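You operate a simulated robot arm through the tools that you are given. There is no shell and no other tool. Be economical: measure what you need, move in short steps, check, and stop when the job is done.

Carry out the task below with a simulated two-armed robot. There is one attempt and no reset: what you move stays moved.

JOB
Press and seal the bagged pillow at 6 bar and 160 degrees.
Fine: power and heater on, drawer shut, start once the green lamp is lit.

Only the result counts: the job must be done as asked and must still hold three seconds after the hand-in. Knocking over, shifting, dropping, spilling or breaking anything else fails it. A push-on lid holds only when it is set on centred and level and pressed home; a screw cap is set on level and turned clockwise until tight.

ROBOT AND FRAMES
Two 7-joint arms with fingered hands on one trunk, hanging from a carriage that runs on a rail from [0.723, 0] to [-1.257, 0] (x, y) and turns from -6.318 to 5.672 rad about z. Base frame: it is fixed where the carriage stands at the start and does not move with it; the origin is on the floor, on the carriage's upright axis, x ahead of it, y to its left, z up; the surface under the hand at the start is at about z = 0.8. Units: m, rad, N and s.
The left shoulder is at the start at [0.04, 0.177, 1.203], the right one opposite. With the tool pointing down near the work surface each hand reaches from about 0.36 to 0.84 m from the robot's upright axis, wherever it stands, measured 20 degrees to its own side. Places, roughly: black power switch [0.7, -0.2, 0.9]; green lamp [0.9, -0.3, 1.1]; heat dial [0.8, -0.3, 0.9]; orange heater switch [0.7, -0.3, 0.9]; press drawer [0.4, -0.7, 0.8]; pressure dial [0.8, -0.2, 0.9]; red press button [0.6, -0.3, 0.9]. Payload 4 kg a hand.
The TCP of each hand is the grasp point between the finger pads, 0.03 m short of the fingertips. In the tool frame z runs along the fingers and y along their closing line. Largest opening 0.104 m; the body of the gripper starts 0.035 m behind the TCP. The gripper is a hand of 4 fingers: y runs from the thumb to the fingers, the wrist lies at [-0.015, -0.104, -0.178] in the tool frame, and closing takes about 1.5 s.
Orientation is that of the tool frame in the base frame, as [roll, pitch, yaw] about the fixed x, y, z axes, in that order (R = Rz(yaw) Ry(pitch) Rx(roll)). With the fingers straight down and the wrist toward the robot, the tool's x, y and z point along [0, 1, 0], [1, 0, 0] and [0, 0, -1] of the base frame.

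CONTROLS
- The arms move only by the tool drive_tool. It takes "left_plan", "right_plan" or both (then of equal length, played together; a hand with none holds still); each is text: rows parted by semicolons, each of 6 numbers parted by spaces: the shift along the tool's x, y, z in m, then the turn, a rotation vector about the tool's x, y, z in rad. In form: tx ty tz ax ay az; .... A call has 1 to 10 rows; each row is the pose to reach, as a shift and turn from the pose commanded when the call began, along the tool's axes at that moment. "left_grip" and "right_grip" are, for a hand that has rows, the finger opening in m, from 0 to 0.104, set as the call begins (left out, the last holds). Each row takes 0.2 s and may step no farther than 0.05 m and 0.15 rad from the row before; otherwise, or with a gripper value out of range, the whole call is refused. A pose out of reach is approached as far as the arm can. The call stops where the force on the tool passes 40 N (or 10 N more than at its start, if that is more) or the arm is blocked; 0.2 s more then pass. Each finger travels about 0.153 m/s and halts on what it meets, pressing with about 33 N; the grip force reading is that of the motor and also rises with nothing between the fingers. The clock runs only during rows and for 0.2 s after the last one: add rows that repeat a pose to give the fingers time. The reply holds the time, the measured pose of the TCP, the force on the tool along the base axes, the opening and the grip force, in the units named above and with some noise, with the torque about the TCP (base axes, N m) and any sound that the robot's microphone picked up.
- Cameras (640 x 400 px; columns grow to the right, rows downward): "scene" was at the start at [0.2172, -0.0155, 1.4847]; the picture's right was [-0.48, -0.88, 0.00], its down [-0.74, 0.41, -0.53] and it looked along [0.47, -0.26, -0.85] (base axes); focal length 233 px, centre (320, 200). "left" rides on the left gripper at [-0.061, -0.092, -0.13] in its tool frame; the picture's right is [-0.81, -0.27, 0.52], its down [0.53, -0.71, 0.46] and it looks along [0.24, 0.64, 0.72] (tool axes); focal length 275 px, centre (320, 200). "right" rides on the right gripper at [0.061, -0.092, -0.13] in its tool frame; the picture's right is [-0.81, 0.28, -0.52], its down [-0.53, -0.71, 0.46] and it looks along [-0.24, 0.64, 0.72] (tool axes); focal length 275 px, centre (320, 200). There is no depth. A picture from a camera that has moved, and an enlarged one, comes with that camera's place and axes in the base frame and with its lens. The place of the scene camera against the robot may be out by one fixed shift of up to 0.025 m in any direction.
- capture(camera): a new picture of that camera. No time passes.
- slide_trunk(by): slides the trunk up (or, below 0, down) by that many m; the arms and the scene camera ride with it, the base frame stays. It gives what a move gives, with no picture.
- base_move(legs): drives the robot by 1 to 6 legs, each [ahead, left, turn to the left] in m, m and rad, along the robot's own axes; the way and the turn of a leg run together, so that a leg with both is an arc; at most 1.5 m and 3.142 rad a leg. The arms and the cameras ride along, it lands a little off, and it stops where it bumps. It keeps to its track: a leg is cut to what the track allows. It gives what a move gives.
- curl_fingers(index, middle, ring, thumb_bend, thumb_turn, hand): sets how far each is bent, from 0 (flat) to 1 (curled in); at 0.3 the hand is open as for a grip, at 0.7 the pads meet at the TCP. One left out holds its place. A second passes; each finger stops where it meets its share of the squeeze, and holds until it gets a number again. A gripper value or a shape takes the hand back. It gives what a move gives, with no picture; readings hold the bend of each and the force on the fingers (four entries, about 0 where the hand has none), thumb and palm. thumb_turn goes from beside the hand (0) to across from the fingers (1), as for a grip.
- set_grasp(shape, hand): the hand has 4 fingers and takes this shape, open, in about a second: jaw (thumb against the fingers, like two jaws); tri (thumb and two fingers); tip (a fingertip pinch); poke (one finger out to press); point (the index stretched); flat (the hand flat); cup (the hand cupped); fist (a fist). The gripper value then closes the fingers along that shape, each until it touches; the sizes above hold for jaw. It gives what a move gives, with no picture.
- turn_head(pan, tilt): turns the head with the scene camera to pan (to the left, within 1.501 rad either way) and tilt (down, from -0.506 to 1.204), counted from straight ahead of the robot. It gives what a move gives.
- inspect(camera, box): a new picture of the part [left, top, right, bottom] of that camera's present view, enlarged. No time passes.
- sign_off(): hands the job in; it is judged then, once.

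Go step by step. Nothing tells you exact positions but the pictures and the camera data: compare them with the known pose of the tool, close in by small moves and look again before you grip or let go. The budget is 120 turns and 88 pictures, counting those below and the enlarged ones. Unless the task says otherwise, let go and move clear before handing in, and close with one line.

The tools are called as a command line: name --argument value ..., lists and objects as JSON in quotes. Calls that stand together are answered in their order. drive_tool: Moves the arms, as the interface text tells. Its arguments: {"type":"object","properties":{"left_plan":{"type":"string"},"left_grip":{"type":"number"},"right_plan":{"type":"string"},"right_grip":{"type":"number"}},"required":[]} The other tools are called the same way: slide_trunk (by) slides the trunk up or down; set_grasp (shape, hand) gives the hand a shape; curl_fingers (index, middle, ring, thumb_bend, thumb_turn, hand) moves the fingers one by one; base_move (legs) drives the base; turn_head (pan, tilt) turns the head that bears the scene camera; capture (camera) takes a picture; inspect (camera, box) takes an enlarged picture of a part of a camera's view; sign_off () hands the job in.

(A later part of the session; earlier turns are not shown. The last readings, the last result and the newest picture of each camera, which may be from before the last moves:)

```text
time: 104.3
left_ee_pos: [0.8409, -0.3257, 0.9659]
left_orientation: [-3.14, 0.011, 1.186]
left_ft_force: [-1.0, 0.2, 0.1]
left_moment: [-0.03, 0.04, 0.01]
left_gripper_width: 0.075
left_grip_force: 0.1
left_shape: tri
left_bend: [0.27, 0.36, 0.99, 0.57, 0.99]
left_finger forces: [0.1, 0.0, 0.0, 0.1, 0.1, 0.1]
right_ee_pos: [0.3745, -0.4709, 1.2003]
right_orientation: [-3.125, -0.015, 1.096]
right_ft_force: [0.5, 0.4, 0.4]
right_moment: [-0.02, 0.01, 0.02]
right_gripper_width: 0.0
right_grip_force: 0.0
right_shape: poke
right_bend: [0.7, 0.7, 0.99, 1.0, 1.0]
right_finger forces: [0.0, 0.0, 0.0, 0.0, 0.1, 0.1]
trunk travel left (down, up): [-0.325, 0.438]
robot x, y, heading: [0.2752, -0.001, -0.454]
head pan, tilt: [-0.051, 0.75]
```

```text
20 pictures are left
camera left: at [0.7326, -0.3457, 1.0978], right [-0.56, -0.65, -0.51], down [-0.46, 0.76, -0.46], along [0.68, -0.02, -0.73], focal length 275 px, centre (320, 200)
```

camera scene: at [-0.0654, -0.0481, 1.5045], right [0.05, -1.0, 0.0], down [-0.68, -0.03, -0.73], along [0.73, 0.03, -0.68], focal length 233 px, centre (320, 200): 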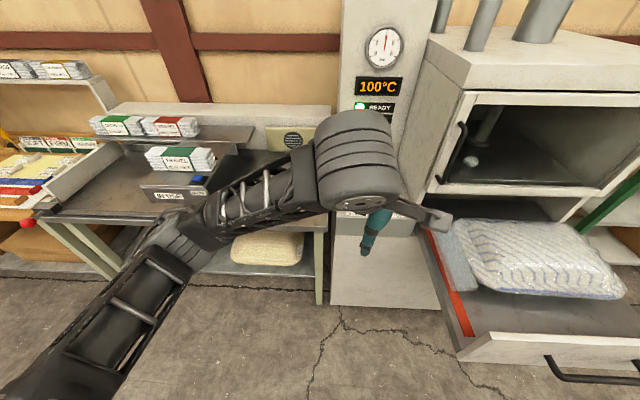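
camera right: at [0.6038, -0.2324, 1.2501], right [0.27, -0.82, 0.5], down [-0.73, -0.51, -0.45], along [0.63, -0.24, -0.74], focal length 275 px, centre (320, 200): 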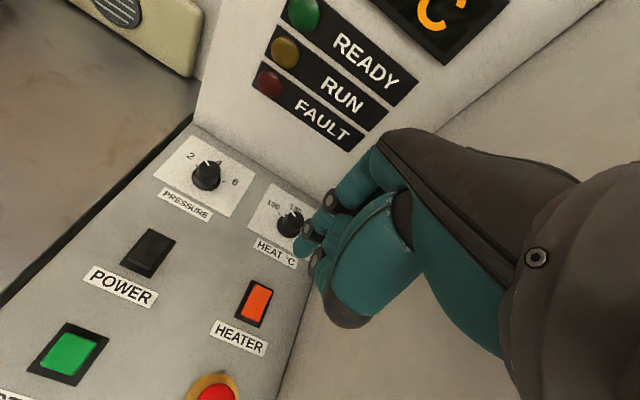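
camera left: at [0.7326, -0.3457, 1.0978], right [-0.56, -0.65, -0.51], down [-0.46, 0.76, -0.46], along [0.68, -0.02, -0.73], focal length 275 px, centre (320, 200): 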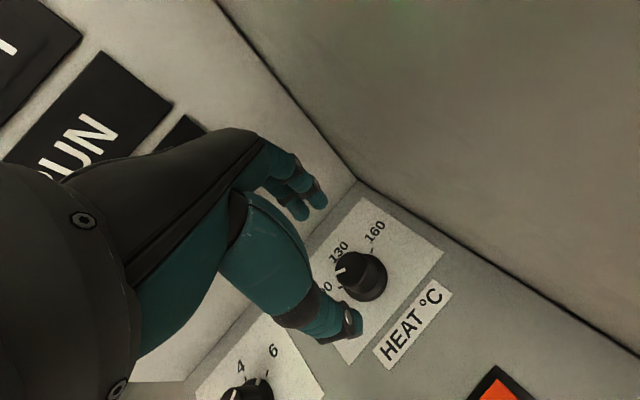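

Centred on the heat knob. Descend, grip, turn.

drive_tool --left_plan "0.002 0 0.02 0 0 0; 0.002 0 0.04 0 0 0; 0.002 0 0.062 0 0 0; 0.002 0 0.062 0 0 0"

drive_tool --left_plan "0 0 0 0 0 0; 0 0 0 0 0 0; 0 0 0 0 0 0; 0 0 0 0 0 0; 0 0 0 0 0 0; 0 0 0 0 0 0; 0 0 0 0 0 0" --left_grip 0.0

drive_tool --left_plan "0 0 0 0 0 0.14; 0 0 0 0 0 0.28; 0 0 0 0 0 0.42; 0 0 0 0 0 0.56; 0 0 0 0 0 0.7; 0 0 0 0 0 0.84; 0 0 0 0 0 0.98; 0 0 0 0 0 1.12; 0 0 0 0 0 1.26; 0 0 0 0 0 1.38"

capture --camera "left"

inspect --camera "scene" --box '[100, 0, 440, 300]'

```text
time: 105.3
left_ee_pos: [0.8422, -0.3217, 0.9032]
left_orientation: [-3.14, 0.011, 1.187]
left_ft_force: [0.0, 0.6, 0.5]
left_moment: [0.01, -0.01, -0.03]
left_gripper_width: 0.0749
left_grip_force: 0.0
left_shape: tri
left_bend: [0.27, 0.36, 0.99, 0.57, 0.99]
left_finger forces: [0.1, 0.0, 0.0, 0.0, 0.0, 0.1]
right_ee_pos: [0.3754, -0.471, 1.2001]
right_orientation: [-3.126, -0.014, 1.098]
right_ft_force: [-0.5, -0.1, -0.1]
right_moment: [-0.01, -0.01, 0.03]
right_gripper_width: 0.0
right_grip_force: 0.1
right_shape: poke
right_bend: [0.7, 0.7, 0.99, 1.0, 1.0]
right_finger forces: [0.1, 0.0, 0.1, 0.0, 0.0, 0.0]
trunk travel left (down, up): [-0.325, 0.438]
robot x, y, heading: [0.2711, -0.0003, -0.456]
head pan, tilt: [-0.051, 0.75]
```

```text
time: 106.9
left_ee_pos: [0.8417, -0.3222, 0.9027]
left_orientation: [-3.142, 0.01, 1.186]
left_ft_force: [-1.4, 0.3, -1.0]
left_moment: [0.0, -0.04, -0.01]
left_gripper_width: 0.0222
left_grip_force: 33.2
left_shape: tri
left_bend: [0.74, 0.52, 1.0, 0.73, 1.0]
left_finger forces: [13.9, 14.1, 0.0, 0.0, 29.8, 0.0]
right_ee_pos: [0.374, -0.4698, 1.2001]
right_orientation: [-3.125, -0.014, 1.098]
right_ft_force: [-0.1, -0.5, 0.1]
right_moment: [-0.05, -0.02, 0.02]
right_gripper_width: 0.0002
right_grip_force: 0.1
right_shape: poke
right_bend: [0.7, 0.7, 0.99, 1.0, 1.0]
right_finger forces: [0.0, 0.0, 0.1, 0.0, 0.0, 0.0]
trunk travel left (down, up): [-0.325, 0.438]
robot x, y, heading: [0.2714, 0.0025, -0.451]
head pan, tilt: [-0.051, 0.75]
```

```text
time: 109.1
left_ee_pos: [0.8442, -0.3203, 0.9024]
left_orientation: [3.137, -0.001, -0.193]
left_ft_force: [11.0, 10.8, -1.1]
left_moment: [0.25, -0.28, 0.09]
left_gripper_width: 0.0195
left_grip_force: 32.9
left_shape: tri
left_bend: [0.75, 0.53, 1.0, 0.72, 1.0]
left_finger forces: [10.5, 14.5, 0.0, 0.0, 37.6, 0.0]
right_ee_pos: [0.3768, -0.4696, 1.2002]
right_orientation: [-3.126, -0.015, 1.099]
right_ft_force: [0.2, 0.7, 0.7]
right_moment: [0.01, -0.01, 0.01]
right_gripper_width: 0.0001
right_grip_force: 0.1
right_shape: poke
right_bend: [0.7, 0.7, 0.99, 1.0, 1.0]
right_finger forces: [0.0, 0.1, 0.0, 0.0, 0.0, 0.0]
trunk travel left (down, up): [-0.325, 0.438]
robot x, y, heading: [0.2722, 0.0014, -0.458]
head pan, tilt: [-0.051, 0.75]
```

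```text
19 pictures are left
camera left: at [0.8014, -0.2167, 1.0342], right [-0.74, 0.42, -0.52], down [0.66, 0.6, -0.46], along [0.11, -0.68, -0.72], focal length 275 px, centre (320, 200)
```

left: 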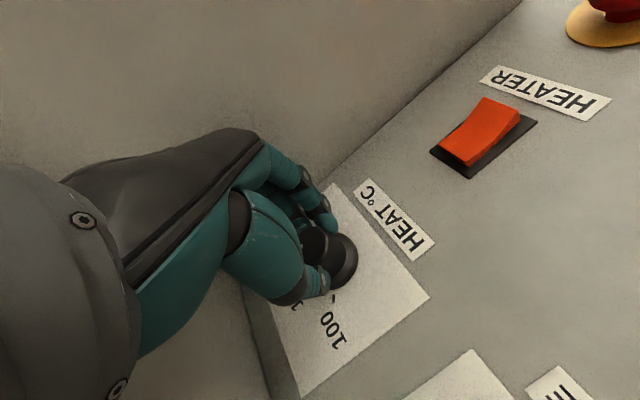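

```text
1.33 times, centred on (270, 150) of scene
camera zoom: at [0.4869, -0.0915, 1.5046], right [-0.49, -0.87, 0.0], down [-0.6, 0.33, -0.73], along [0.64, -0.35, -0.68], focal length 310 px, centre (387, 267)
```

zoom: 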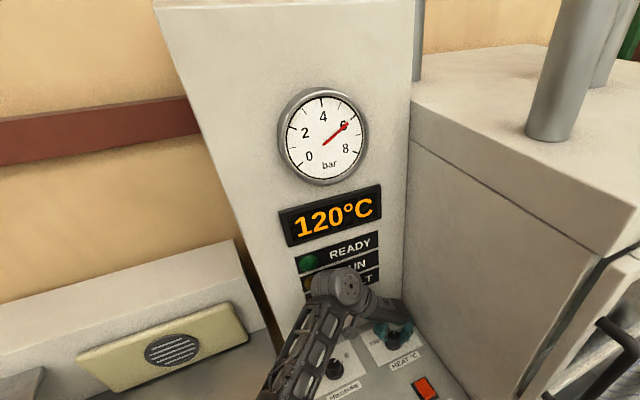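

The heater is following (120 °C, READY off). I release and make a second stroke to reach 160.

drive_tool --left_plan "0 0 0 0 0 0; 0 0 0 0 0 0; 0 0 0 0 0 0; 0 0 0 0 0 0; 0 0 0 0 0 0; 0 0 0 0 0 0; 0 0 0 0 0 0; 0 0 -0.03 0 0 0; 0 0 -0.06 0 0 0" --left_grip 0.075

drive_tool --left_plan "0 0 0 0 0 -0.14; 0 0 0 0 0 -0.28; 0 0 0 0 0 -0.42; 0 0 0 0 0 -0.56; 0 0 0 0 0 -0.7; 0 0 0 0 0 -0.84; 0 0 0 0 0 -0.98; 0 0 0 0 0 -1.12; 0 0 0 0 0 -1.26; 0 0 0 0 0 -1.38"

inspect --camera "left" --box '[240, 180, 480, 380]'

```text
time: 111.1
left_ee_pos: [0.8434, -0.3214, 0.9628]
left_orientation: [3.131, 0.004, -0.194]
left_ft_force: [-0.2, -0.3, -0.9]
left_moment: [0.04, 0.03, 0.01]
left_gripper_width: 0.0749
left_grip_force: 0.0
left_shape: tri
left_bend: [0.27, 0.37, 0.99, 0.57, 0.99]
left_finger forces: [0.0, 0.1, 0.0, 0.1, 0.0, 0.1]
right_ee_pos: [0.3749, -0.4702, 1.1996]
right_orientation: [-3.126, -0.015, 1.096]
right_ft_force: [-0.1, -0.9, -0.5]
right_moment: [0.0, -0.01, 0.0]
right_gripper_width: 0.0002
right_grip_force: 0.0
right_shape: poke
right_bend: [0.7, 0.7, 0.99, 1.0, 1.0]
right_finger forces: [0.0, 0.0, 0.0, 0.0, 0.1, 0.0]
trunk travel left (down, up): [-0.325, 0.438]
robot x, y, heading: [0.2713, -0.0002, -0.457]
head pan, tilt: [-0.051, 0.75]
```

```text
time: 113.3
left_ee_pos: [0.8421, -0.3221, 0.9624]
left_orientation: [-3.14, 0.013, 1.191]
left_ft_force: [-0.7, 0.5, 0.6]
left_moment: [0.0, 0.01, 0.02]
left_gripper_width: 0.0746
left_grip_force: 0.0
left_shape: tri
left_bend: [0.27, 0.37, 0.99, 0.57, 0.99]
left_finger forces: [0.1, 0.1, 0.0, 0.0, 0.1, 0.0]
right_ee_pos: [0.3741, -0.4712, 1.1992]
right_orientation: [-3.127, -0.013, 1.098]
right_ft_force: [0.1, -0.5, 0.1]
right_moment: [-0.03, -0.02, 0.0]
right_gripper_width: 0.0
right_grip_force: 0.0
right_shape: poke
right_bend: [0.7, 0.7, 0.99, 1.0, 1.0]
right_finger forces: [0.0, 0.0, 0.0, 0.0, 0.1, 0.0]
trunk travel left (down, up): [-0.325, 0.438]
robot x, y, heading: [0.2714, -0.0012, -0.455]
head pan, tilt: [-0.051, 0.75]
```

```text
2.00 times, centred on (360, 280) of left
camera zoom: at [0.7336, -0.344, 1.0956], right [-0.56, -0.65, -0.51], down [-0.47, 0.76, -0.46], along [0.69, -0.02, -0.73], focal length 551 px, centre (240, 40)
```

zoom: 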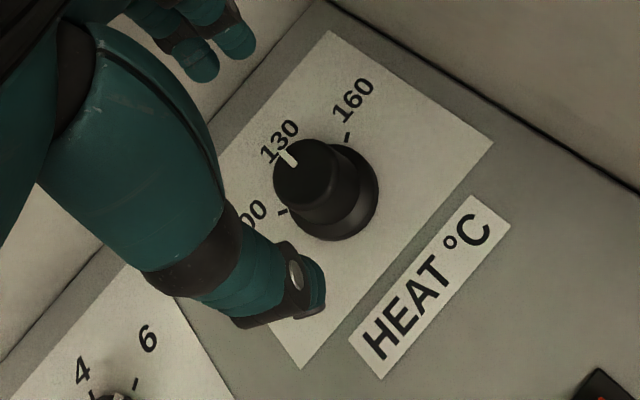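

The heat pointer rests at 130. Second stroke to 160.

drive_tool --left_plan "0 0 0.02 0 0 0; 0 0 0.04 0 0 0; 0 0 0.059 0 0 0; 0 0 0.059 0 0 0"

drive_tool --left_plan "0 0 0 0 0 0; 0 0 0 0 0 0; 0 0 0 0 0 0; 0 0 0 0 0 0; 0 0 0 0 0 0; 0 0 0 0 0 0; 0 0 0 0 0 0" --left_grip 0.0

drive_tool --left_plan "0 0 0 0 0 0.14; 0 0 0 0 0 0.28; 0 0 0 0 0 0.42; 0 0 0 0 0 0.56; 0 0 0 0 0 0.7; 0 0 0 0 0 0.84; 0 0 0 0 0 0.98; 0 0 0 0 0 1.12; 0 0 0 0 0 1.26; 0 0 0 0 0 1.4"

drive_tool --left_plan "0 0 0 0 0 0.1; 0 0 0 0 0 0.17; 0 0 0 0 0 0.17"

drive_tool --left_plan "0 0 0 0 0 0; 0 0 0 0 0 0; 0 0 0 0 0 0; 0 0 0 0 0 0; 0 0 0 0 0 0; 0 0 0 0 0 0; 0 0 0 0 0 0; 0 0 -0.03 0 0 0; 0 0 -0.06 0 0 0" --left_grip 0.075

capture --camera "left"

```text
time: 114.3
left_ee_pos: [0.8423, -0.323, 0.9023]
left_orientation: [-3.139, 0.011, 1.187]
left_ft_force: [0.8, 0.3, -0.1]
left_moment: [-0.01, 0.01, 0.02]
left_gripper_width: 0.0748
left_grip_force: 0.0
left_shape: tri
left_bend: [0.27, 0.37, 0.99, 0.57, 0.99]
left_finger forces: [0.0, 0.1, 0.1, 0.0, 0.1, 0.0]
right_ee_pos: [0.3747, -0.4714, 1.2015]
right_orientation: [-3.127, -0.015, 1.097]
right_ft_force: [0.8, 0.3, -0.1]
right_moment: [-0.06, 0.02, -0.01]
right_gripper_width: 0.0001
right_grip_force: 0.0
right_shape: poke
right_bend: [0.7, 0.7, 0.99, 1.0, 1.0]
right_finger forces: [0.0, 0.1, 0.0, 0.1, 0.0, 0.1]
trunk travel left (down, up): [-0.325, 0.438]
robot x, y, heading: [0.2724, -0.0007, -0.454]
head pan, tilt: [-0.051, 0.75]
```

```text
time: 115.9
left_ee_pos: [0.8418, -0.3218, 0.902]
left_orientation: [-3.14, 0.009, 1.186]
left_ft_force: [0.3, 0.0, 0.5]
left_moment: [0.0, 0.02, 0.0]
left_gripper_width: 0.0232
left_grip_force: 33.2
left_shape: tri
left_bend: [0.74, 0.52, 1.0, 0.74, 1.0]
left_finger forces: [14.4, 13.8, 0.0, 0.1, 29.3, 0.0]
right_ee_pos: [0.3742, -0.4714, 1.1998]
right_orientation: [-3.126, -0.013, 1.098]
right_ft_force: [0.9, -0.3, 0.0]
right_moment: [-0.01, 0.01, 0.01]
right_gripper_width: 0.0002
right_grip_force: 0.0
right_shape: poke
right_bend: [0.7, 0.7, 0.99, 1.0, 1.0]
right_finger forces: [0.0, 0.0, 0.0, 0.0, 0.1, 0.0]
trunk travel left (down, up): [-0.325, 0.438]
robot x, y, heading: [0.271, -0.0017, -0.454]
head pan, tilt: [-0.051, 0.75]
```

```text
time: 118.1
left_ee_pos: [0.8465, -0.3208, 0.9046]
left_orientation: [3.137, -0.002, -0.212]
left_ft_force: [18.7, 5.9, -9.5]
left_moment: [0.11, -0.43, 0.36]
left_gripper_width: 0.0211
left_grip_force: 33.0
left_shape: tri
left_bend: [0.74, 0.55, 1.0, 0.73, 1.0]
left_finger forces: [9.7, 20.3, 0.1, 0.0, 30.7, 0.0]
right_ee_pos: [0.377, -0.4697, 1.1998]
right_orientation: [-3.126, -0.015, 1.098]
right_ft_force: [0.0, -0.8, 0.8]
right_moment: [0.04, 0.01, -0.04]
right_gripper_width: 0.0001
right_grip_force: 0.0
right_shape: poke
right_bend: [0.7, 0.7, 0.99, 1.0, 1.0]
right_finger forces: [0.0, 0.0, 0.1, 0.1, 0.0, 0.0]
trunk travel left (down, up): [-0.325, 0.438]
robot x, y, heading: [0.272, -0.002, -0.459]
head pan, tilt: [-0.051, 0.75]
```

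```text
time: 118.9
left_ee_pos: [0.8398, -0.3194, 0.905]
left_orientation: [3.136, -0.001, -0.385]
left_ft_force: [16.2, 9.1, -4.0]
left_moment: [0.17, -0.34, 0.14]
left_gripper_width: 0.0199
left_grip_force: 33.1
left_shape: tri
left_bend: [0.75, 0.55, 1.0, 0.73, 1.0]
left_finger forces: [5.8, 15.7, 0.1, 0.0, 30.1, 0.1]
right_ee_pos: [0.3741, -0.4683, 1.2]
right_orientation: [-3.123, -0.017, 1.1]
right_ft_force: [-0.1, 0.7, 0.5]
right_moment: [-0.03, -0.01, 0.0]
right_gripper_width: 0.0
right_grip_force: 0.1
right_shape: poke
right_bend: [0.7, 0.7, 0.99, 1.0, 1.0]
right_finger forces: [0.0, 0.0, 0.0, 0.1, 0.0, 0.0]
trunk travel left (down, up): [-0.325, 0.438]
robot x, y, heading: [0.2725, -0.0025, -0.453]
head pan, tilt: [-0.051, 0.75]
```

```text
time: 120.9
left_ee_pos: [0.8399, -0.321, 0.9638]
left_orientation: [3.13, 0.003, -0.383]
left_ft_force: [0.7, 0.3, 0.5]
left_moment: [-0.02, 0.0, -0.04]
left_gripper_width: 0.0746
left_grip_force: 0.1
left_shape: tri
left_bend: [0.27, 0.37, 0.99, 0.57, 0.99]
left_finger forces: [0.0, 0.0, 0.0, 0.0, 0.0, 0.0]
right_ee_pos: [0.3723, -0.4703, 1.2002]
right_orientation: [-3.125, -0.013, 1.097]
right_ft_force: [-0.2, -1.2, 0.4]
right_moment: [-0.01, 0.0, -0.02]
right_gripper_width: 0.0
right_grip_force: 0.0
right_shape: poke
right_bend: [0.7, 0.7, 0.99, 1.0, 1.0]
right_finger forces: [0.0, 0.1, 0.0, 0.0, 0.0, 0.1]
trunk travel left (down, up): [-0.325, 0.438]
robot x, y, heading: [0.2712, -0.0004, -0.456]
head pan, tilt: [-0.051, 0.75]
```

```text
16 pictures are left
camera left: at [0.8175, -0.2117, 1.0943], right [-0.65, 0.55, -0.52], down [0.76, 0.46, -0.46], along [-0.02, -0.7, -0.72], focal length 275 px, centre (320, 200)
```

left: 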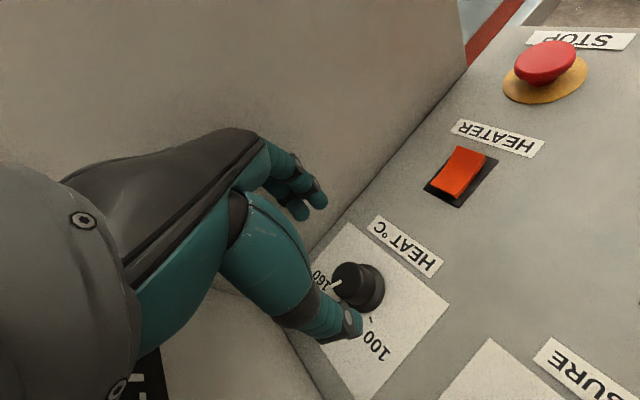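

The heat pointer is at 160. I withdraw the left hand up and back.

drive_tool --left_plan "0 0 -0.04 0 0 0; -0.01 -0.02 -0.08 0 0 -0.14; -0.03 -0.03 -0.11 0 0 -0.28; -0.05 -0.035 -0.14 0 0 -0.42; -0.07 -0.037 -0.16 0 0 -0.56; -0.09 -0.037 -0.18 0 0 -0.7; -0.11 -0.037 -0.2 0 0 -0.84; -0.13 -0.037 -0.2 0 0 -0.98; -0.15 -0.037 -0.2 0 0 -1.12; -0.176 -0.037 -0.2 0 0 -1.26"

drive_tool --left_plan "0.03 -0.02 0 0 0 -0.1; 0.06 -0.04 0 0 0 -0.2; 0.1 -0.06 0 0 0 -0.25; 0.13 -0.08 0 0 0 -0.25"

capture --camera "scene"

```text
time: 123.1
left_ee_pos: [0.6943, -0.2205, 1.1639]
left_orientation: [3.141, 0.01, 0.879]
left_ft_force: [-0.2, 0.1, -0.6]
left_moment: [-0.01, 0.03, 0.02]
left_gripper_width: 0.0749
left_grip_force: 0.0
left_shape: tri
left_bend: [0.27, 0.36, 0.99, 0.57, 0.99]
left_finger forces: [0.0, 0.0, 0.0, 0.0, 0.1, 0.0]
right_ee_pos: [0.3751, -0.472, 1.1989]
right_orientation: [-3.125, -0.013, 1.096]
right_ft_force: [-1.0, 0.7, 0.2]
right_moment: [0.02, 0.02, 0.0]
right_gripper_width: 0.0002
right_grip_force: 0.1
right_shape: poke
right_bend: [0.7, 0.7, 0.99, 1.0, 1.0]
right_finger forces: [0.0, 0.1, 0.0, 0.1, 0.0, 0.1]
trunk travel left (down, up): [-0.325, 0.438]
robot x, y, heading: [0.2714, 0.0016, -0.456]
head pan, tilt: [-0.051, 0.75]
```

```text
time: 124.1
left_ee_pos: [0.7179, -0.0674, 1.1633]
left_orientation: [-3.14, 0.01, 1.127]
left_ft_force: [-0.6, 0.9, -0.3]
left_moment: [0.02, -0.01, 0.03]
left_gripper_width: 0.0749
left_grip_force: 0.0
left_shape: tri
left_bend: [0.27, 0.36, 0.99, 0.57, 0.99]
left_finger forces: [0.0, 0.0, 0.0, 0.1, 0.0, 0.0]
right_ee_pos: [0.3748, -0.4707, 1.1997]
right_orientation: [-3.126, -0.015, 1.097]
right_ft_force: [-0.2, -0.5, -0.3]
right_moment: [0.02, -0.01, 0.0]
right_gripper_width: 0.0002
right_grip_force: 0.0
right_shape: poke
right_bend: [0.7, 0.7, 0.99, 1.0, 1.0]
right_finger forces: [0.0, 0.0, 0.0, 0.0, 0.0, 0.0]
trunk travel left (down, up): [-0.325, 0.438]
robot x, y, heading: [0.2735, -0.0003, -0.456]
head pan, tilt: [-0.051, 0.75]
```

```text
15 pictures are left
camera scene: at [0.4854, -0.0926, 1.5044], right [-0.49, -0.87, 0.0], down [-0.6, 0.33, -0.73], along [0.64, -0.35, -0.68], focal length 233 px, centre (320, 200)
```

scene: 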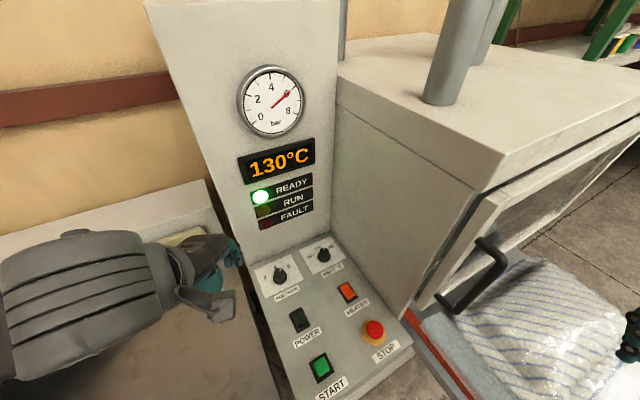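

The display shows 130 with READY lit; I check the heat pointer closely.

inspect --camera "scene" --box '[240, 225, 370, 310]'

```text
4.71 times, centred on (305, 268) of scene
camera zoom: at [0.4854, -0.0926, 1.5044], right [-0.49, -0.87, 0.0], down [-0.6, 0.33, -0.73], along [0.64, -0.35, -0.68], focal length 1095 px, centre (391, -118)
```

zoom: 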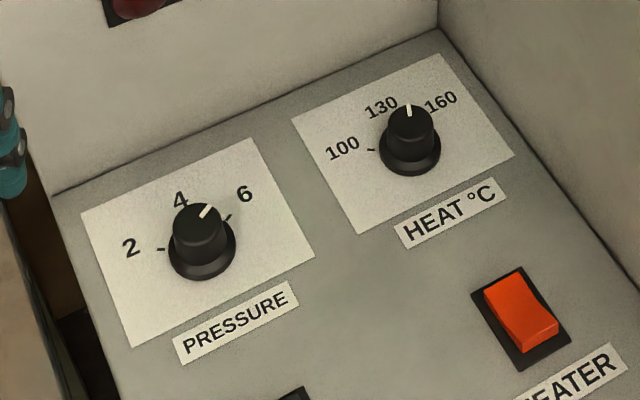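

The heat pointer stopped midway between 130 and 160 (it slipped back on release). I return for another stroke, this time continuing to turn while the fingers open.

drive_tool --left_plan "-0.028 0.035 0.01 0 0 -0.03; -0.056 0.07 0.02 0 0 -0.06; -0.084 0.105 0.03 0 0 -0.06; -0.112 0.14 0.04 0 0 -0.06; -0.14 0.17 0.06 0 0 -0.06; -0.16 0.2 0.085 0 0 -0.06; -0.178 0.222 0.115 0 0 -0.06; -0.178 0.222 0.155 0 0 -0.06; -0.178 0.222 0.2 0 0 -0.06; -0.178 0.222 0.2 0 0 -0.06"

drive_tool --left_plan "0 0 0.02 0 0 0; 0 0 0.04 0 0 0; 0 0 0.06 0 0 0; 0 0 0.06 0 0 0"

capture --camera "left"

```text
time: 126.3
left_ee_pos: [0.8369, -0.3264, 0.963]
left_orientation: [-3.139, 0.011, 1.187]
left_ft_force: [-0.3, 0.2, -0.4]
left_moment: [0.01, 0.0, 0.04]
left_gripper_width: 0.0747
left_grip_force: 0.0
left_shape: tri
left_bend: [0.27, 0.36, 0.99, 0.57, 0.99]
left_finger forces: [0.1, 0.0, 0.1, 0.0, 0.0, 0.0]
right_ee_pos: [0.3742, -0.4714, 1.2005]
right_orientation: [-3.126, -0.013, 1.097]
right_ft_force: [-1.0, -0.5, 0.1]
right_moment: [0.0, 0.0, 0.04]
right_gripper_width: 0.0
right_grip_force: 0.0
right_shape: poke
right_bend: [0.7, 0.7, 0.99, 1.0, 1.0]
right_finger forces: [0.0, 0.0, 0.0, 0.0, 0.1, 0.0]
trunk travel left (down, up): [-0.325, 0.438]
robot x, y, heading: [0.2745, 0.0026, -0.451]
head pan, tilt: [-0.051, 0.75]
```

```text
time: 127.3
left_ee_pos: [0.8373, -0.3282, 0.9041]
left_orientation: [-3.14, 0.012, 1.187]
left_ft_force: [-0.3, 1.7, -0.7]
left_moment: [0.01, 0.04, 0.0]
left_gripper_width: 0.0749
left_grip_force: 0.1
left_shape: tri
left_bend: [0.27, 0.36, 0.99, 0.57, 0.99]
left_finger forces: [0.0, 0.1, 0.1, 0.0, 0.0, 0.0]
right_ee_pos: [0.374, -0.4707, 1.1992]
right_orientation: [-3.125, -0.015, 1.098]
right_ft_force: [0.1, 0.1, -1.0]
right_moment: [0.0, 0.01, -0.01]
right_gripper_width: 0.0
right_grip_force: 0.0
right_shape: poke
right_bend: [0.7, 0.7, 0.99, 1.0, 1.0]
right_finger forces: [0.0, 0.0, 0.1, 0.0, 0.1, 0.0]
trunk travel left (down, up): [-0.325, 0.438]
robot x, y, heading: [0.2741, 0.0013, -0.459]
head pan, tilt: [-0.051, 0.75]
```

```text
13 pictures are left
camera left: at [0.7297, -0.3485, 1.0362], right [-0.56, -0.65, -0.51], down [-0.46, 0.76, -0.46], along [0.68, -0.02, -0.73], focal length 275 px, centre (320, 200)
```

left: 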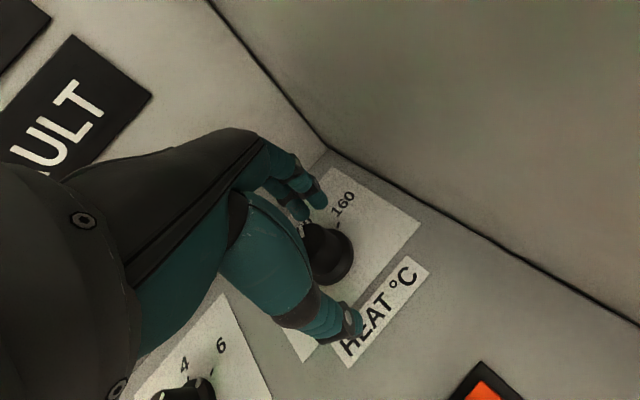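

drive_tool --left_plan "0.0074 0.002 0 0 0 0; 0.0074 0.002 0 0 0 0; 0.0074 0.002 0 0 0 0; 0.0074 0.002 0 0 0 0; 0.0074 0.002 0 0 0 0; 0.0074 0.002 0 0 0 0; 0.0074 0.002 0 0 0 0" --left_grip 0.0

drive_tool --left_plan "0 0 0 0 0 0.14; 0 0 0 0 0 0.28; 0 0 0 0 0 0.42; 0 0 0 0 0 0.56; 0 0 0 0 0 0.7; 0 0 0 0 0 0.84; 0 0 0 0 0 0.98; 0 0 0 0 0 1.1"

drive_tool --left_plan "0 0 0 0 0 0.14; 0 0 0 0 0 0.28; 0 0 0 0 0 0.42; 0 0 0 0 0 0.45; 0 0 0 0 0 0.45; 0 0 0 0 0 0.45; 0 0 0 0 0 0.45; 0 0 -0.03 0 0 0.45; 0 0 -0.06 0 0 0.45" --left_grip 0.075

capture --camera "left"

```text
time: 128.9
left_ee_pos: [0.8411, -0.3229, 0.9042]
left_orientation: [-3.138, 0.012, 1.186]
left_ft_force: [-4.6, -4.3, 1.3]
left_moment: [-0.12, 0.07, -0.03]
left_gripper_width: 0.0221
left_grip_force: 33.5
left_shape: tri
left_bend: [0.74, 0.51, 1.0, 0.74, 1.0]
left_finger forces: [15.2, 13.2, 0.0, 0.0, 30.3, 0.1]
right_ee_pos: [0.372, -0.4724, 1.1997]
right_orientation: [-3.125, -0.012, 1.099]
right_ft_force: [-0.2, -0.4, 0.1]
right_moment: [0.01, 0.01, -0.01]
right_gripper_width: 0.0
right_grip_force: 0.0
right_shape: poke
right_bend: [0.7, 0.7, 0.99, 1.0, 1.0]
right_finger forces: [0.1, 0.0, 0.0, 0.0, 0.0, 0.0]
trunk travel left (down, up): [-0.325, 0.438]
robot x, y, heading: [0.2712, 0.0008, -0.456]
head pan, tilt: [-0.051, 0.75]
```

```text
time: 130.7
left_ee_pos: [0.8473, -0.3191, 0.9046]
left_orientation: [3.135, 0.003, 0.089]
left_ft_force: [14.1, 4.3, -0.1]
left_moment: [0.15, -0.36, 0.36]
left_gripper_width: 0.0219
left_grip_force: 32.8
left_shape: tri
left_bend: [0.74, 0.54, 1.0, 0.74, 0.98]
left_finger forces: [15.0, 17.7, 0.0, 0.1, 32.3, 0.1]
right_ee_pos: [0.3776, -0.4695, 1.2001]
right_orientation: [-3.13, -0.016, 1.097]
right_ft_force: [-0.5, -0.1, -0.2]
right_moment: [-0.01, -0.01, -0.01]
right_gripper_width: 0.0
right_grip_force: 0.0
right_shape: poke
right_bend: [0.7, 0.7, 0.99, 1.0, 1.0]
right_finger forces: [0.0, 0.0, 0.1, 0.1, 0.0, 0.0]
trunk travel left (down, up): [-0.325, 0.438]
robot x, y, heading: [0.2754, 0.0031, -0.446]
head pan, tilt: [-0.051, 0.75]
```

```text
time: 132.7
left_ee_pos: [0.8423, -0.3205, 0.9659]
left_orientation: [3.131, 0.002, -0.361]
left_ft_force: [-0.2, 0.0, 0.5]
left_moment: [-0.01, -0.01, 0.0]
left_gripper_width: 0.0747
left_grip_force: 0.0
left_shape: tri
left_bend: [0.27, 0.37, 0.99, 0.57, 0.99]
left_finger forces: [0.0, 0.1, 0.0, 0.0, 0.1, 0.0]
right_ee_pos: [0.374, -0.4697, 1.1997]
right_orientation: [-3.125, -0.014, 1.098]
right_ft_force: [-0.9, 0.0, -0.1]
right_moment: [0.03, 0.04, 0.02]
right_gripper_width: 0.0001
right_grip_force: 0.0
right_shape: poke
right_bend: [0.7, 0.7, 0.99, 1.0, 1.0]
right_finger forces: [0.0, 0.0, 0.0, 0.1, 0.1, 0.0]
trunk travel left (down, up): [-0.325, 0.438]
robot x, y, heading: [0.272, -0.0013, -0.456]
head pan, tilt: [-0.051, 0.75]
```

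```text
12 pictures are left
camera left: at [0.8174, -0.2106, 1.0968], right [-0.66, 0.54, -0.52], down [0.75, 0.47, -0.46], along [0.0, -0.7, -0.72], focal length 275 px, centre (320, 200)
```

left: 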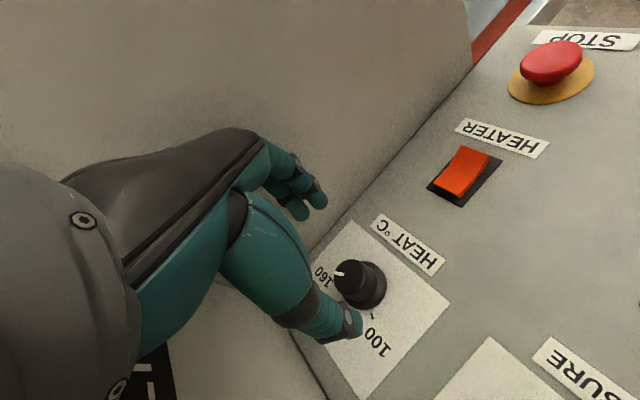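

The pointer now points right at 160. I withdraw the same way and check the display.

drive_tool --left_plan "0 0 -0.04 0 0 0; -0.01 -0.02 -0.08 0 0 -0.14; -0.03 -0.03 -0.11 0 0 -0.28; -0.05 -0.035 -0.14 0 0 -0.42; -0.07 -0.037 -0.16 0 0 -0.56; -0.09 -0.037 -0.18 0 0 -0.7; -0.11 -0.037 -0.2 0 0 -0.84; -0.13 -0.037 -0.2 0 0 -0.98; -0.15 -0.037 -0.2 0 0 -1.12; -0.176 -0.037 -0.2 0 0 -1.26"

drive_tool --left_plan "0.03 -0.02 0 0 0 -0.1; 0.06 -0.04 0 0 0 -0.2; 0.1 -0.06 0 0 0 -0.25; 0.13 -0.08 0 0 0 -0.25"

inspect --camera "scene" --box '[220, 50, 400, 320]'

```text
time: 134.9
left_ee_pos: [0.693, -0.2215, 1.1635]
left_orientation: [-3.141, 0.009, 0.899]
left_ft_force: [0.2, 0.3, -0.7]
left_moment: [0.0, 0.03, 0.02]
left_gripper_width: 0.0749
left_grip_force: 0.2
left_shape: tri
left_bend: [0.27, 0.36, 0.99, 0.57, 0.99]
left_finger forces: [0.0, 0.0, 0.0, 0.1, 0.1, 0.0]
right_ee_pos: [0.375, -0.4707, 1.2004]
right_orientation: [-3.126, -0.016, 1.098]
right_ft_force: [-0.4, -0.2, -0.1]
right_moment: [0.01, -0.03, 0.01]
right_gripper_width: 0.0002
right_grip_force: 0.0
right_shape: poke
right_bend: [0.7, 0.7, 0.99, 1.0, 1.0]
right_finger forces: [0.0, 0.0, 0.0, 0.0, 0.0, 0.0]
trunk travel left (down, up): [-0.325, 0.438]
robot x, y, heading: [0.2751, 0.0024, -0.452]
head pan, tilt: [-0.051, 0.75]
```

```text
time: 135.9
left_ee_pos: [0.7116, -0.0701, 1.1648]
left_orientation: [-3.141, 0.01, 1.147]
left_ft_force: [0.6, 0.1, 0.4]
left_moment: [-0.03, 0.01, 0.03]
left_gripper_width: 0.0746
left_grip_force: 0.0
left_shape: tri
left_bend: [0.27, 0.36, 0.99, 0.57, 0.99]
left_finger forces: [0.1, 0.0, 0.1, 0.0, 0.0, 0.1]
right_ee_pos: [0.3737, -0.4706, 1.1999]
right_orientation: [-3.126, -0.014, 1.097]
right_ft_force: [0.4, -0.1, 0.7]
right_moment: [0.01, -0.03, -0.02]
right_gripper_width: 0.0
right_grip_force: 0.0
right_shape: poke
right_bend: [0.7, 0.7, 0.99, 1.0, 1.0]
right_finger forces: [0.0, 0.0, 0.0, 0.1, 0.1, 0.0]
trunk travel left (down, up): [-0.325, 0.438]
robot x, y, heading: [0.2733, -0.0011, -0.454]
head pan, tilt: [-0.051, 0.75]
```

```text
1.48 times, centred on (310, 185) of scene
camera zoom: at [0.4855, -0.0926, 1.5044], right [-0.49, -0.87, 0.0], down [-0.6, 0.33, -0.73], along [0.64, -0.35, -0.68], focal length 345 px, centre (335, 222)
```

zoom: 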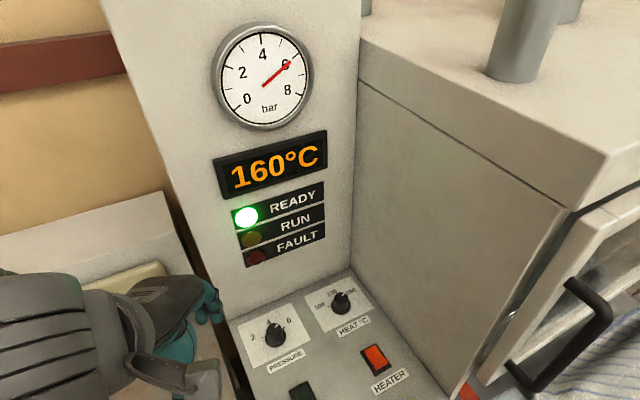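

160 °C with READY lit and 6 bar. Now the drawer: its front is at x≈0.11, y from −0.49 to −1.1; I back the robot off so the right hand can come down in front of it.

base_move --legs '[[-0.606, -0.293, 0]]'

turn_head --pan -0.4 --tilt 0.65

capture --camera "scene"

```text
time: 139.6
left_ee_pos: [0.0392, -0.0784, 1.1643]
left_orientation: [-3.14, 0.009, 1.128]
left_ft_force: [-0.7, 0.2, -0.6]
left_moment: [-0.02, -0.01, -0.02]
left_gripper_width: 0.0748
left_grip_force: 0.0
left_shape: tri
left_bend: [0.27, 0.36, 0.99, 0.57, 0.99]
left_finger forces: [0.1, 0.0, 0.0, 0.1, 0.0, 0.0]
right_ee_pos: [-0.3052, -0.4729, 1.1988]
right_orientation: [-3.126, -0.014, 1.078]
right_ft_force: [0.3, -0.1, 0.6]
right_moment: [0.02, 0.0, -0.04]
right_gripper_width: 0.0
right_grip_force: 0.0
right_shape: poke
right_bend: [0.7, 0.7, 0.99, 1.0, 1.0]
right_finger forces: [0.0, 0.1, 0.0, 0.1, 0.1, 0.0]
trunk travel left (down, up): [-0.325, 0.438]
robot x, y, heading: [-0.396, -0.0024, -0.474]
head pan, tilt: [-0.051, 0.75]
```

```text
time: 140.4
left_ee_pos: [0.0398, -0.0787, 1.165]
left_orientation: [-3.14, 0.01, 1.128]
left_ft_force: [0.5, 0.1, -0.3]
left_moment: [0.01, 0.0, 0.06]
left_gripper_width: 0.0748
left_grip_force: 0.0
left_shape: tri
left_bend: [0.27, 0.36, 0.99, 0.57, 0.99]
left_finger forces: [0.0, 0.0, 0.0, 0.1, 0.1, 0.1]
right_ee_pos: [-0.3054, -0.4724, 1.201]
right_orientation: [-3.124, -0.014, 1.08]
right_ft_force: [1.1, -0.8, 0.0]
right_moment: [-0.02, -0.04, -0.03]
right_gripper_width: 0.0
right_grip_force: 0.2
right_shape: poke
right_bend: [0.7, 0.7, 0.99, 1.0, 1.0]
right_finger forces: [0.1, 0.0, 0.0, 0.0, 0.0, 0.1]
trunk travel left (down, up): [-0.325, 0.438]
robot x, y, heading: [-0.3963, -0.0016, -0.477]
head pan, tilt: [-0.4, 0.649]
```

```text
10 pictures are left
camera scene: at [-0.203, -0.1218, 1.5131], right [-0.77, -0.64, 0.0], down [-0.39, 0.46, -0.8], along [0.51, -0.61, -0.6], focal length 233 px, centre (320, 200)
```

scene: 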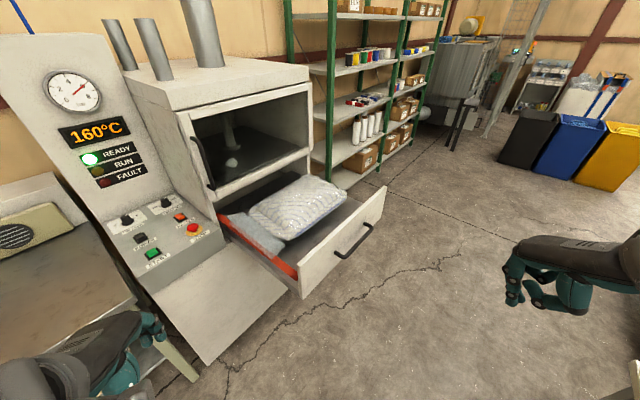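

The picture shows the drawer front spans y −0.42…−0.97, z 0.745…0.945 at x≈0.13, handle around y −0.58…−0.77. I will push beside the handle at y≈−0.50 with the right hand.

drive_tool --right_plan "0.013 0.03 0.03 0 0 -0.06; 0.026 0.06 0.06 0 0 -0.12; 0.04 0.09 0.09 0 0 -0.18; 0.053 0.12 0.12 0 0 -0.24; 0.066 0.15 0.15 0 0 -0.3; 0.08 0.18 0.18 0 0 -0.36; 0.093 0.21 0.21 0 0 -0.42; 0.106 0.24 0.24 0 0 -0.48; 0.115 0.265 0.27 0 0 -0.49; 0.12 0.285 0.3 0 0 -0.49"

drive_tool --right_plan "0 0.01 0.03 0 0 0; 0 0.03 0.03 0 0 0"

capture --camera "scene"

```text
time: 142.6
left_ee_pos: [0.0388, -0.0782, 1.1648]
left_orientation: [-3.14, 0.011, 1.127]
left_ft_force: [1.1, 0.0, 0.4]
left_moment: [0.01, 0.01, -0.01]
left_gripper_width: 0.0749
left_grip_force: 0.1
left_shape: tri
left_bend: [0.27, 0.36, 0.99, 0.57, 0.99]
left_finger forces: [0.0, 0.1, 0.1, 0.0, 0.1, 0.0]
right_ee_pos: [0.0042, -0.4943, 0.8968]
right_orientation: [-3.135, -0.018, 1.569]
right_ft_force: [0.7, -0.5, -0.2]
right_moment: [-0.03, 0.02, 0.01]
right_gripper_width: 0.0
right_grip_force: 0.1
right_shape: poke
right_bend: [0.7, 0.7, 0.99, 1.0, 1.0]
right_finger forces: [0.0, 0.0, 0.1, 0.0, 0.0, 0.0]
trunk travel left (down, up): [-0.325, 0.438]
robot x, y, heading: [-0.3982, -0.0004, -0.472]
head pan, tilt: [-0.4, 0.649]
```

```text
time: 143.2
left_ee_pos: [0.0409, -0.0791, 1.1657]
left_orientation: [-3.138, 0.01, 1.127]
left_ft_force: [0.6, -0.4, -0.3]
left_moment: [-0.02, 0.04, 0.04]
left_gripper_width: 0.0747
left_grip_force: 0.1
left_shape: tri
left_bend: [0.27, 0.36, 0.99, 0.57, 0.99]
left_finger forces: [0.1, 0.0, 0.0, 0.0, 0.1, 0.0]
right_ee_pos: [0.0331, -0.4955, 0.8661]
right_orientation: [-3.134, -0.019, 1.569]
right_ft_force: [0.8, -0.2, 0.0]
right_moment: [0.02, 0.02, 0.02]
right_gripper_width: 0.0002
right_grip_force: 0.1
right_shape: poke
right_bend: [0.7, 0.7, 0.99, 1.0, 1.0]
right_finger forces: [0.0, 0.0, 0.0, 0.0, 0.0, 0.0]
trunk travel left (down, up): [-0.325, 0.438]
robot x, y, heading: [-0.396, -0.0006, -0.474]
head pan, tilt: [-0.4, 0.649]
```

```text
9 pictures are left
camera scene: at [-0.2025, -0.122, 1.5133], right [-0.77, -0.64, 0.0], down [-0.39, 0.46, -0.8], along [0.51, -0.61, -0.6], focal length 233 px, centre (320, 200)
```

scene: 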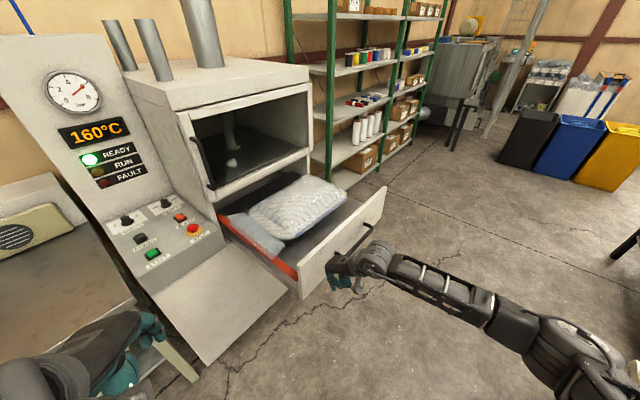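

The hand is in front of the drawer panel. I push forward gently along +x.

drive_tool --right_plan "0 0.02 0 0 0 0; 0 0.04 0 0 0 0; 0 0.06 0 0 0 0; 0 0.08 0 0 0 0; 0 0.1 0 0 0 0; 0 0.12 0 0 0 0; 0 0.14 0 0 0 0; 0 0.16 0 0 0 0"

capture --camera "scene"

```text
time: 145.0
left_ee_pos: [0.0386, -0.0797, 1.1651]
left_orientation: [-3.141, 0.011, 1.127]
left_ft_force: [-0.5, 0.2, 0.1]
left_moment: [-0.01, 0.03, 0.01]
left_gripper_width: 0.0749
left_grip_force: 0.1
left_shape: tri
left_bend: [0.27, 0.36, 0.99, 0.57, 0.99]
left_finger forces: [0.0, 0.0, 0.0, 0.0, 0.0, 0.0]
right_ee_pos: [0.1302, -0.4957, 0.8657]
right_orientation: [-3.135, -0.019, 1.569]
right_ft_force: [-0.1, -0.5, -1.2]
right_moment: [-0.04, 0.01, 0.01]
right_gripper_width: 0.0
right_grip_force: 0.1
right_shape: poke
right_bend: [0.7, 0.7, 0.99, 1.0, 1.0]
right_finger forces: [0.0, 0.1, 0.0, 0.0, 0.0, 0.0]
right hand out of reach, approached as far as the arm can: row 6, 7, 8
trunk travel left (down, up): [-0.325, 0.438]
robot x, y, heading: [-0.399, -0.0017, -0.475]
head pan, tilt: [-0.4, 0.649]
```

```text
8 pictures are left
camera scene: at [-0.2031, -0.1218, 1.5131], right [-0.77, -0.64, 0.0], down [-0.39, 0.46, -0.8], along [0.51, -0.61, -0.6], focal length 233 px, centre (320, 200)
```

scene: 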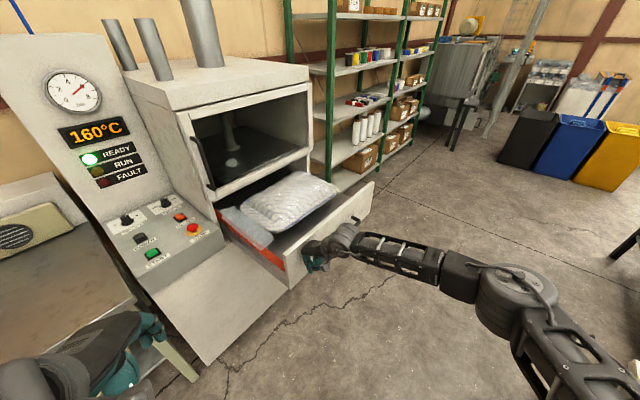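

The drawer slides with little force. I continue pushing with the base along the rail.

base_move --legs '[[0.222, 0.114, 0]]'

capture --camera "scene"

```text
time: 146.8
left_ee_pos: [0.2849, -0.0774, 1.1651]
left_orientation: [-3.139, 0.01, 1.131]
left_ft_force: [0.0, 0.1, 0.0]
left_moment: [0.03, 0.02, 0.01]
left_gripper_width: 0.0749
left_grip_force: 0.1
left_shape: tri
left_bend: [0.27, 0.36, 0.99, 0.57, 0.99]
left_finger forces: [0.1, 0.0, 0.0, 0.1, 0.0, 0.0]
right_ee_pos: [0.3776, -0.4936, 0.8667]
right_orientation: [-3.134, -0.02, 1.571]
right_ft_force: [0.4, -0.5, -0.2]
right_moment: [-0.03, 0.01, 0.01]
right_gripper_width: 0.0001
right_grip_force: 0.1
right_shape: poke
right_bend: [0.7, 0.7, 0.99, 1.0, 1.0]
right_finger forces: [0.0, 0.0, 0.1, 0.1, 0.1, 0.1]
trunk travel left (down, up): [-0.325, 0.438]
robot x, y, heading: [-0.1515, 0.0015, -0.47]
head pan, tilt: [-0.4, 0.649]
```

```text
7 pictures are left
camera scene: at [0.0427, -0.1211, 1.5132], right [-0.77, -0.64, 0.0], down [-0.39, 0.46, -0.8], along [0.51, -0.61, -0.6], focal length 233 px, centre (320, 200)
```

scene: 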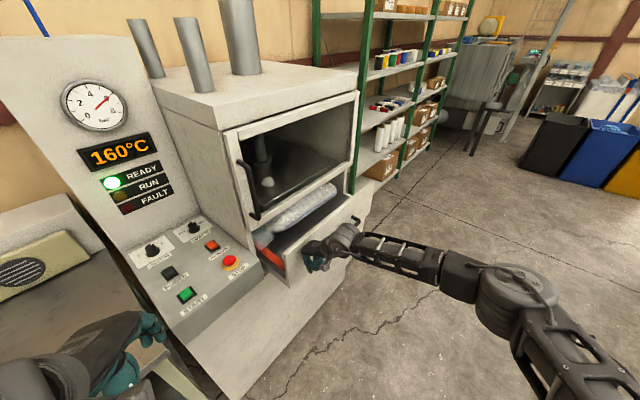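

base_move --legs '[[0.107, 0.054, 0]]'

base_move --legs '[[0.027, 0.0135, 0]]'

capture --camera "scene"

```text
time: 148.1
left_ee_pos: [0.404, -0.0762, 1.1659]
left_orientation: [-3.14, 0.01, 1.134]
left_ft_force: [0.5, -0.6, -0.7]
left_moment: [0.03, -0.01, 0.01]
left_gripper_width: 0.0747
left_grip_force: 0.1
left_shape: tri
left_bend: [0.27, 0.36, 0.99, 0.57, 0.99]
left_finger forces: [0.0, 0.0, 0.1, 0.0, 0.0, 0.1]
right_ee_pos: [0.4977, -0.4916, 0.8663]
right_orientation: [-3.134, -0.018, 1.574]
right_ft_force: [0.4, -1.1, -0.5]
right_moment: [-0.01, 0.0, 0.01]
right_gripper_width: 0.0
right_grip_force: 0.0
right_shape: poke
right_bend: [0.7, 0.7, 0.99, 1.0, 1.0]
right_finger forces: [0.1, 0.0, 0.1, 0.0, 0.0, 0.0]
trunk travel left (down, up): [-0.325, 0.438]
robot x, y, heading: [-0.0316, -0.0022, -0.467]
head pan, tilt: [-0.4, 0.649]
```

```text
time: 148.9
left_ee_pos: [0.4179, -0.0769, 1.1644]
left_orientation: [-3.139, 0.01, 1.13]
left_ft_force: [-0.1, 0.9, 0.3]
left_moment: [-0.03, -0.03, -0.01]
left_gripper_width: 0.0747
left_grip_force: 0.0
left_shape: tri
left_bend: [0.27, 0.36, 0.99, 0.57, 0.99]
left_finger forces: [0.1, 0.0, 0.0, 0.1, 0.0, 0.0]
right_ee_pos: [0.5026, -0.4958, 0.8591]
right_orientation: [-3.111, -0.019, 1.567]
right_ft_force: [-12.5, 3.0, 2.4]
right_moment: [-0.14, -0.76, -0.06]
right_gripper_width: 0.0
right_grip_force: 0.0
right_shape: poke
right_bend: [0.7, 0.7, 0.99, 1.0, 1.0]
right_finger forces: [0.0, 11.8, 0.1, 0.0, 0.0, 0.0]
trunk travel left (down, up): [-0.325, 0.438]
robot x, y, heading: [-0.0172, -0.0029, -0.466]
head pan, tilt: [-0.4, 0.649]
stopped in leg 1: the force on the tool passed its limit at 78 N (the readings are from after the stop); the commanded pose is now the measured one
```

```text
6 pictures are left
camera scene: at [0.1761, -0.1211, 1.5128], right [-0.77, -0.64, 0.0], down [-0.39, 0.46, -0.8], along [0.51, -0.61, -0.61], focal length 233 px, centre (320, 200)
```

scene: 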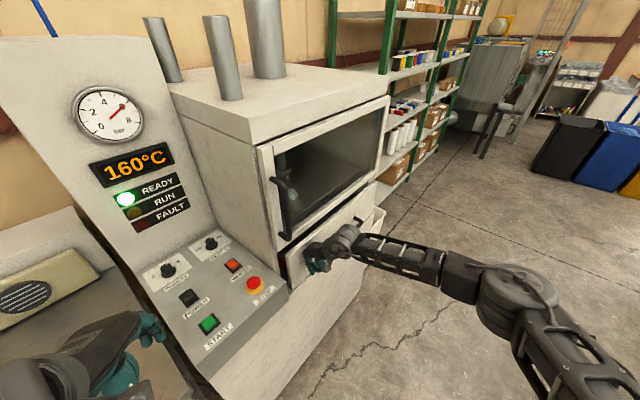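

The drawer hit its stop. I withdraw the right hand and check that it is flush.

drive_tool --right_plan "0 -0.02 0 0 0 0; 0 -0.05 0 0 0 0; 0 -0.09 0 0 0 0; 0 -0.13 0 0 0 0; 0 -0.15 -0.03 0 0 0; 0 -0.16 -0.07 0 0 0; 0 -0.17 -0.11 0 0 0; 0 -0.18 -0.15 0 0 0"

inspect --camera "scene" --box '[90, 80, 410, 320]'

```text
time: 150.7
left_ee_pos: [0.4204, -0.0777, 1.1652]
left_orientation: [-3.139, 0.011, 1.13]
left_ft_force: [-0.4, -0.3, 0.5]
left_moment: [0.02, 0.02, -0.01]
left_gripper_width: 0.0749
left_grip_force: 0.0
left_shape: tri
left_bend: [0.27, 0.36, 0.99, 0.57, 0.99]
left_finger forces: [0.1, 0.1, 0.1, 0.0, 0.0, 0.0]
right_ee_pos: [0.3303, -0.4973, 1.0161]
right_orientation: [-3.116, -0.018, 1.57]
right_ft_force: [-0.2, -0.4, 0.6]
right_moment: [0.03, 0.01, 0.0]
right_gripper_width: 0.0
right_grip_force: 0.1
right_shape: poke
right_bend: [0.7, 0.7, 0.99, 1.0, 1.0]
right_finger forces: [0.0, 0.1, 0.0, 0.1, 0.0, 0.1]
trunk travel left (down, up): [-0.325, 0.438]
robot x, y, heading: [-0.0157, -0.0016, -0.475]
head pan, tilt: [-0.4, 0.649]
```

```text
1.67 times, centred on (250, 200) of scene
camera zoom: at [0.1777, -0.1213, 1.5131], right [-0.77, -0.64, 0.0], down [-0.39, 0.46, -0.8], along [0.51, -0.61, -0.6], focal length 388 px, centre (437, 200)
```

zoom: 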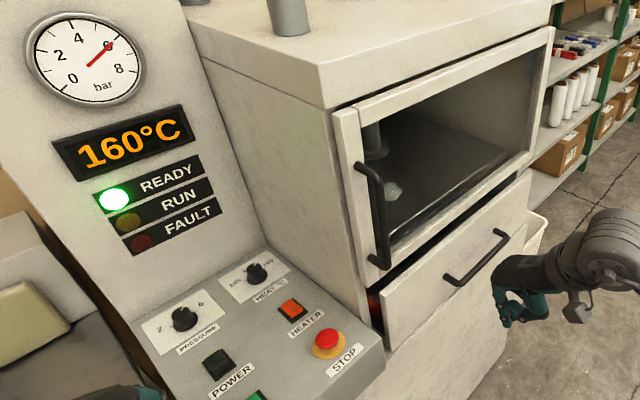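

There is still a narrow gap at the left of the drawer front; I look closer.

inspect --camera "scene" --box '[270, 220, 400, 310]'

```text
4.44 times, centred on (335, 265) of scene
camera zoom: at [0.1777, -0.1213, 1.5131], right [-0.77, -0.64, 0.0], down [-0.39, 0.46, -0.8], along [0.51, -0.61, -0.6], focal length 1035 px, centre (253, -89)
```

zoom: 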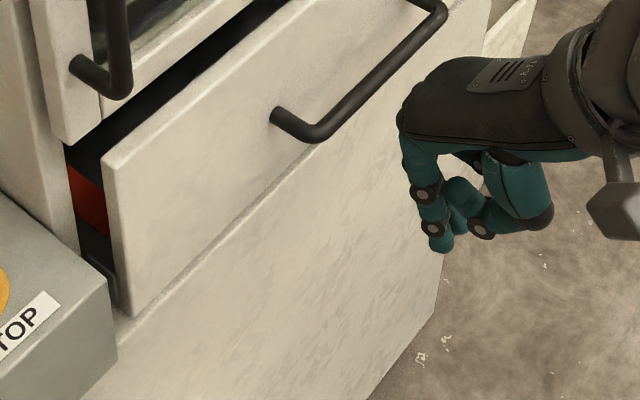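

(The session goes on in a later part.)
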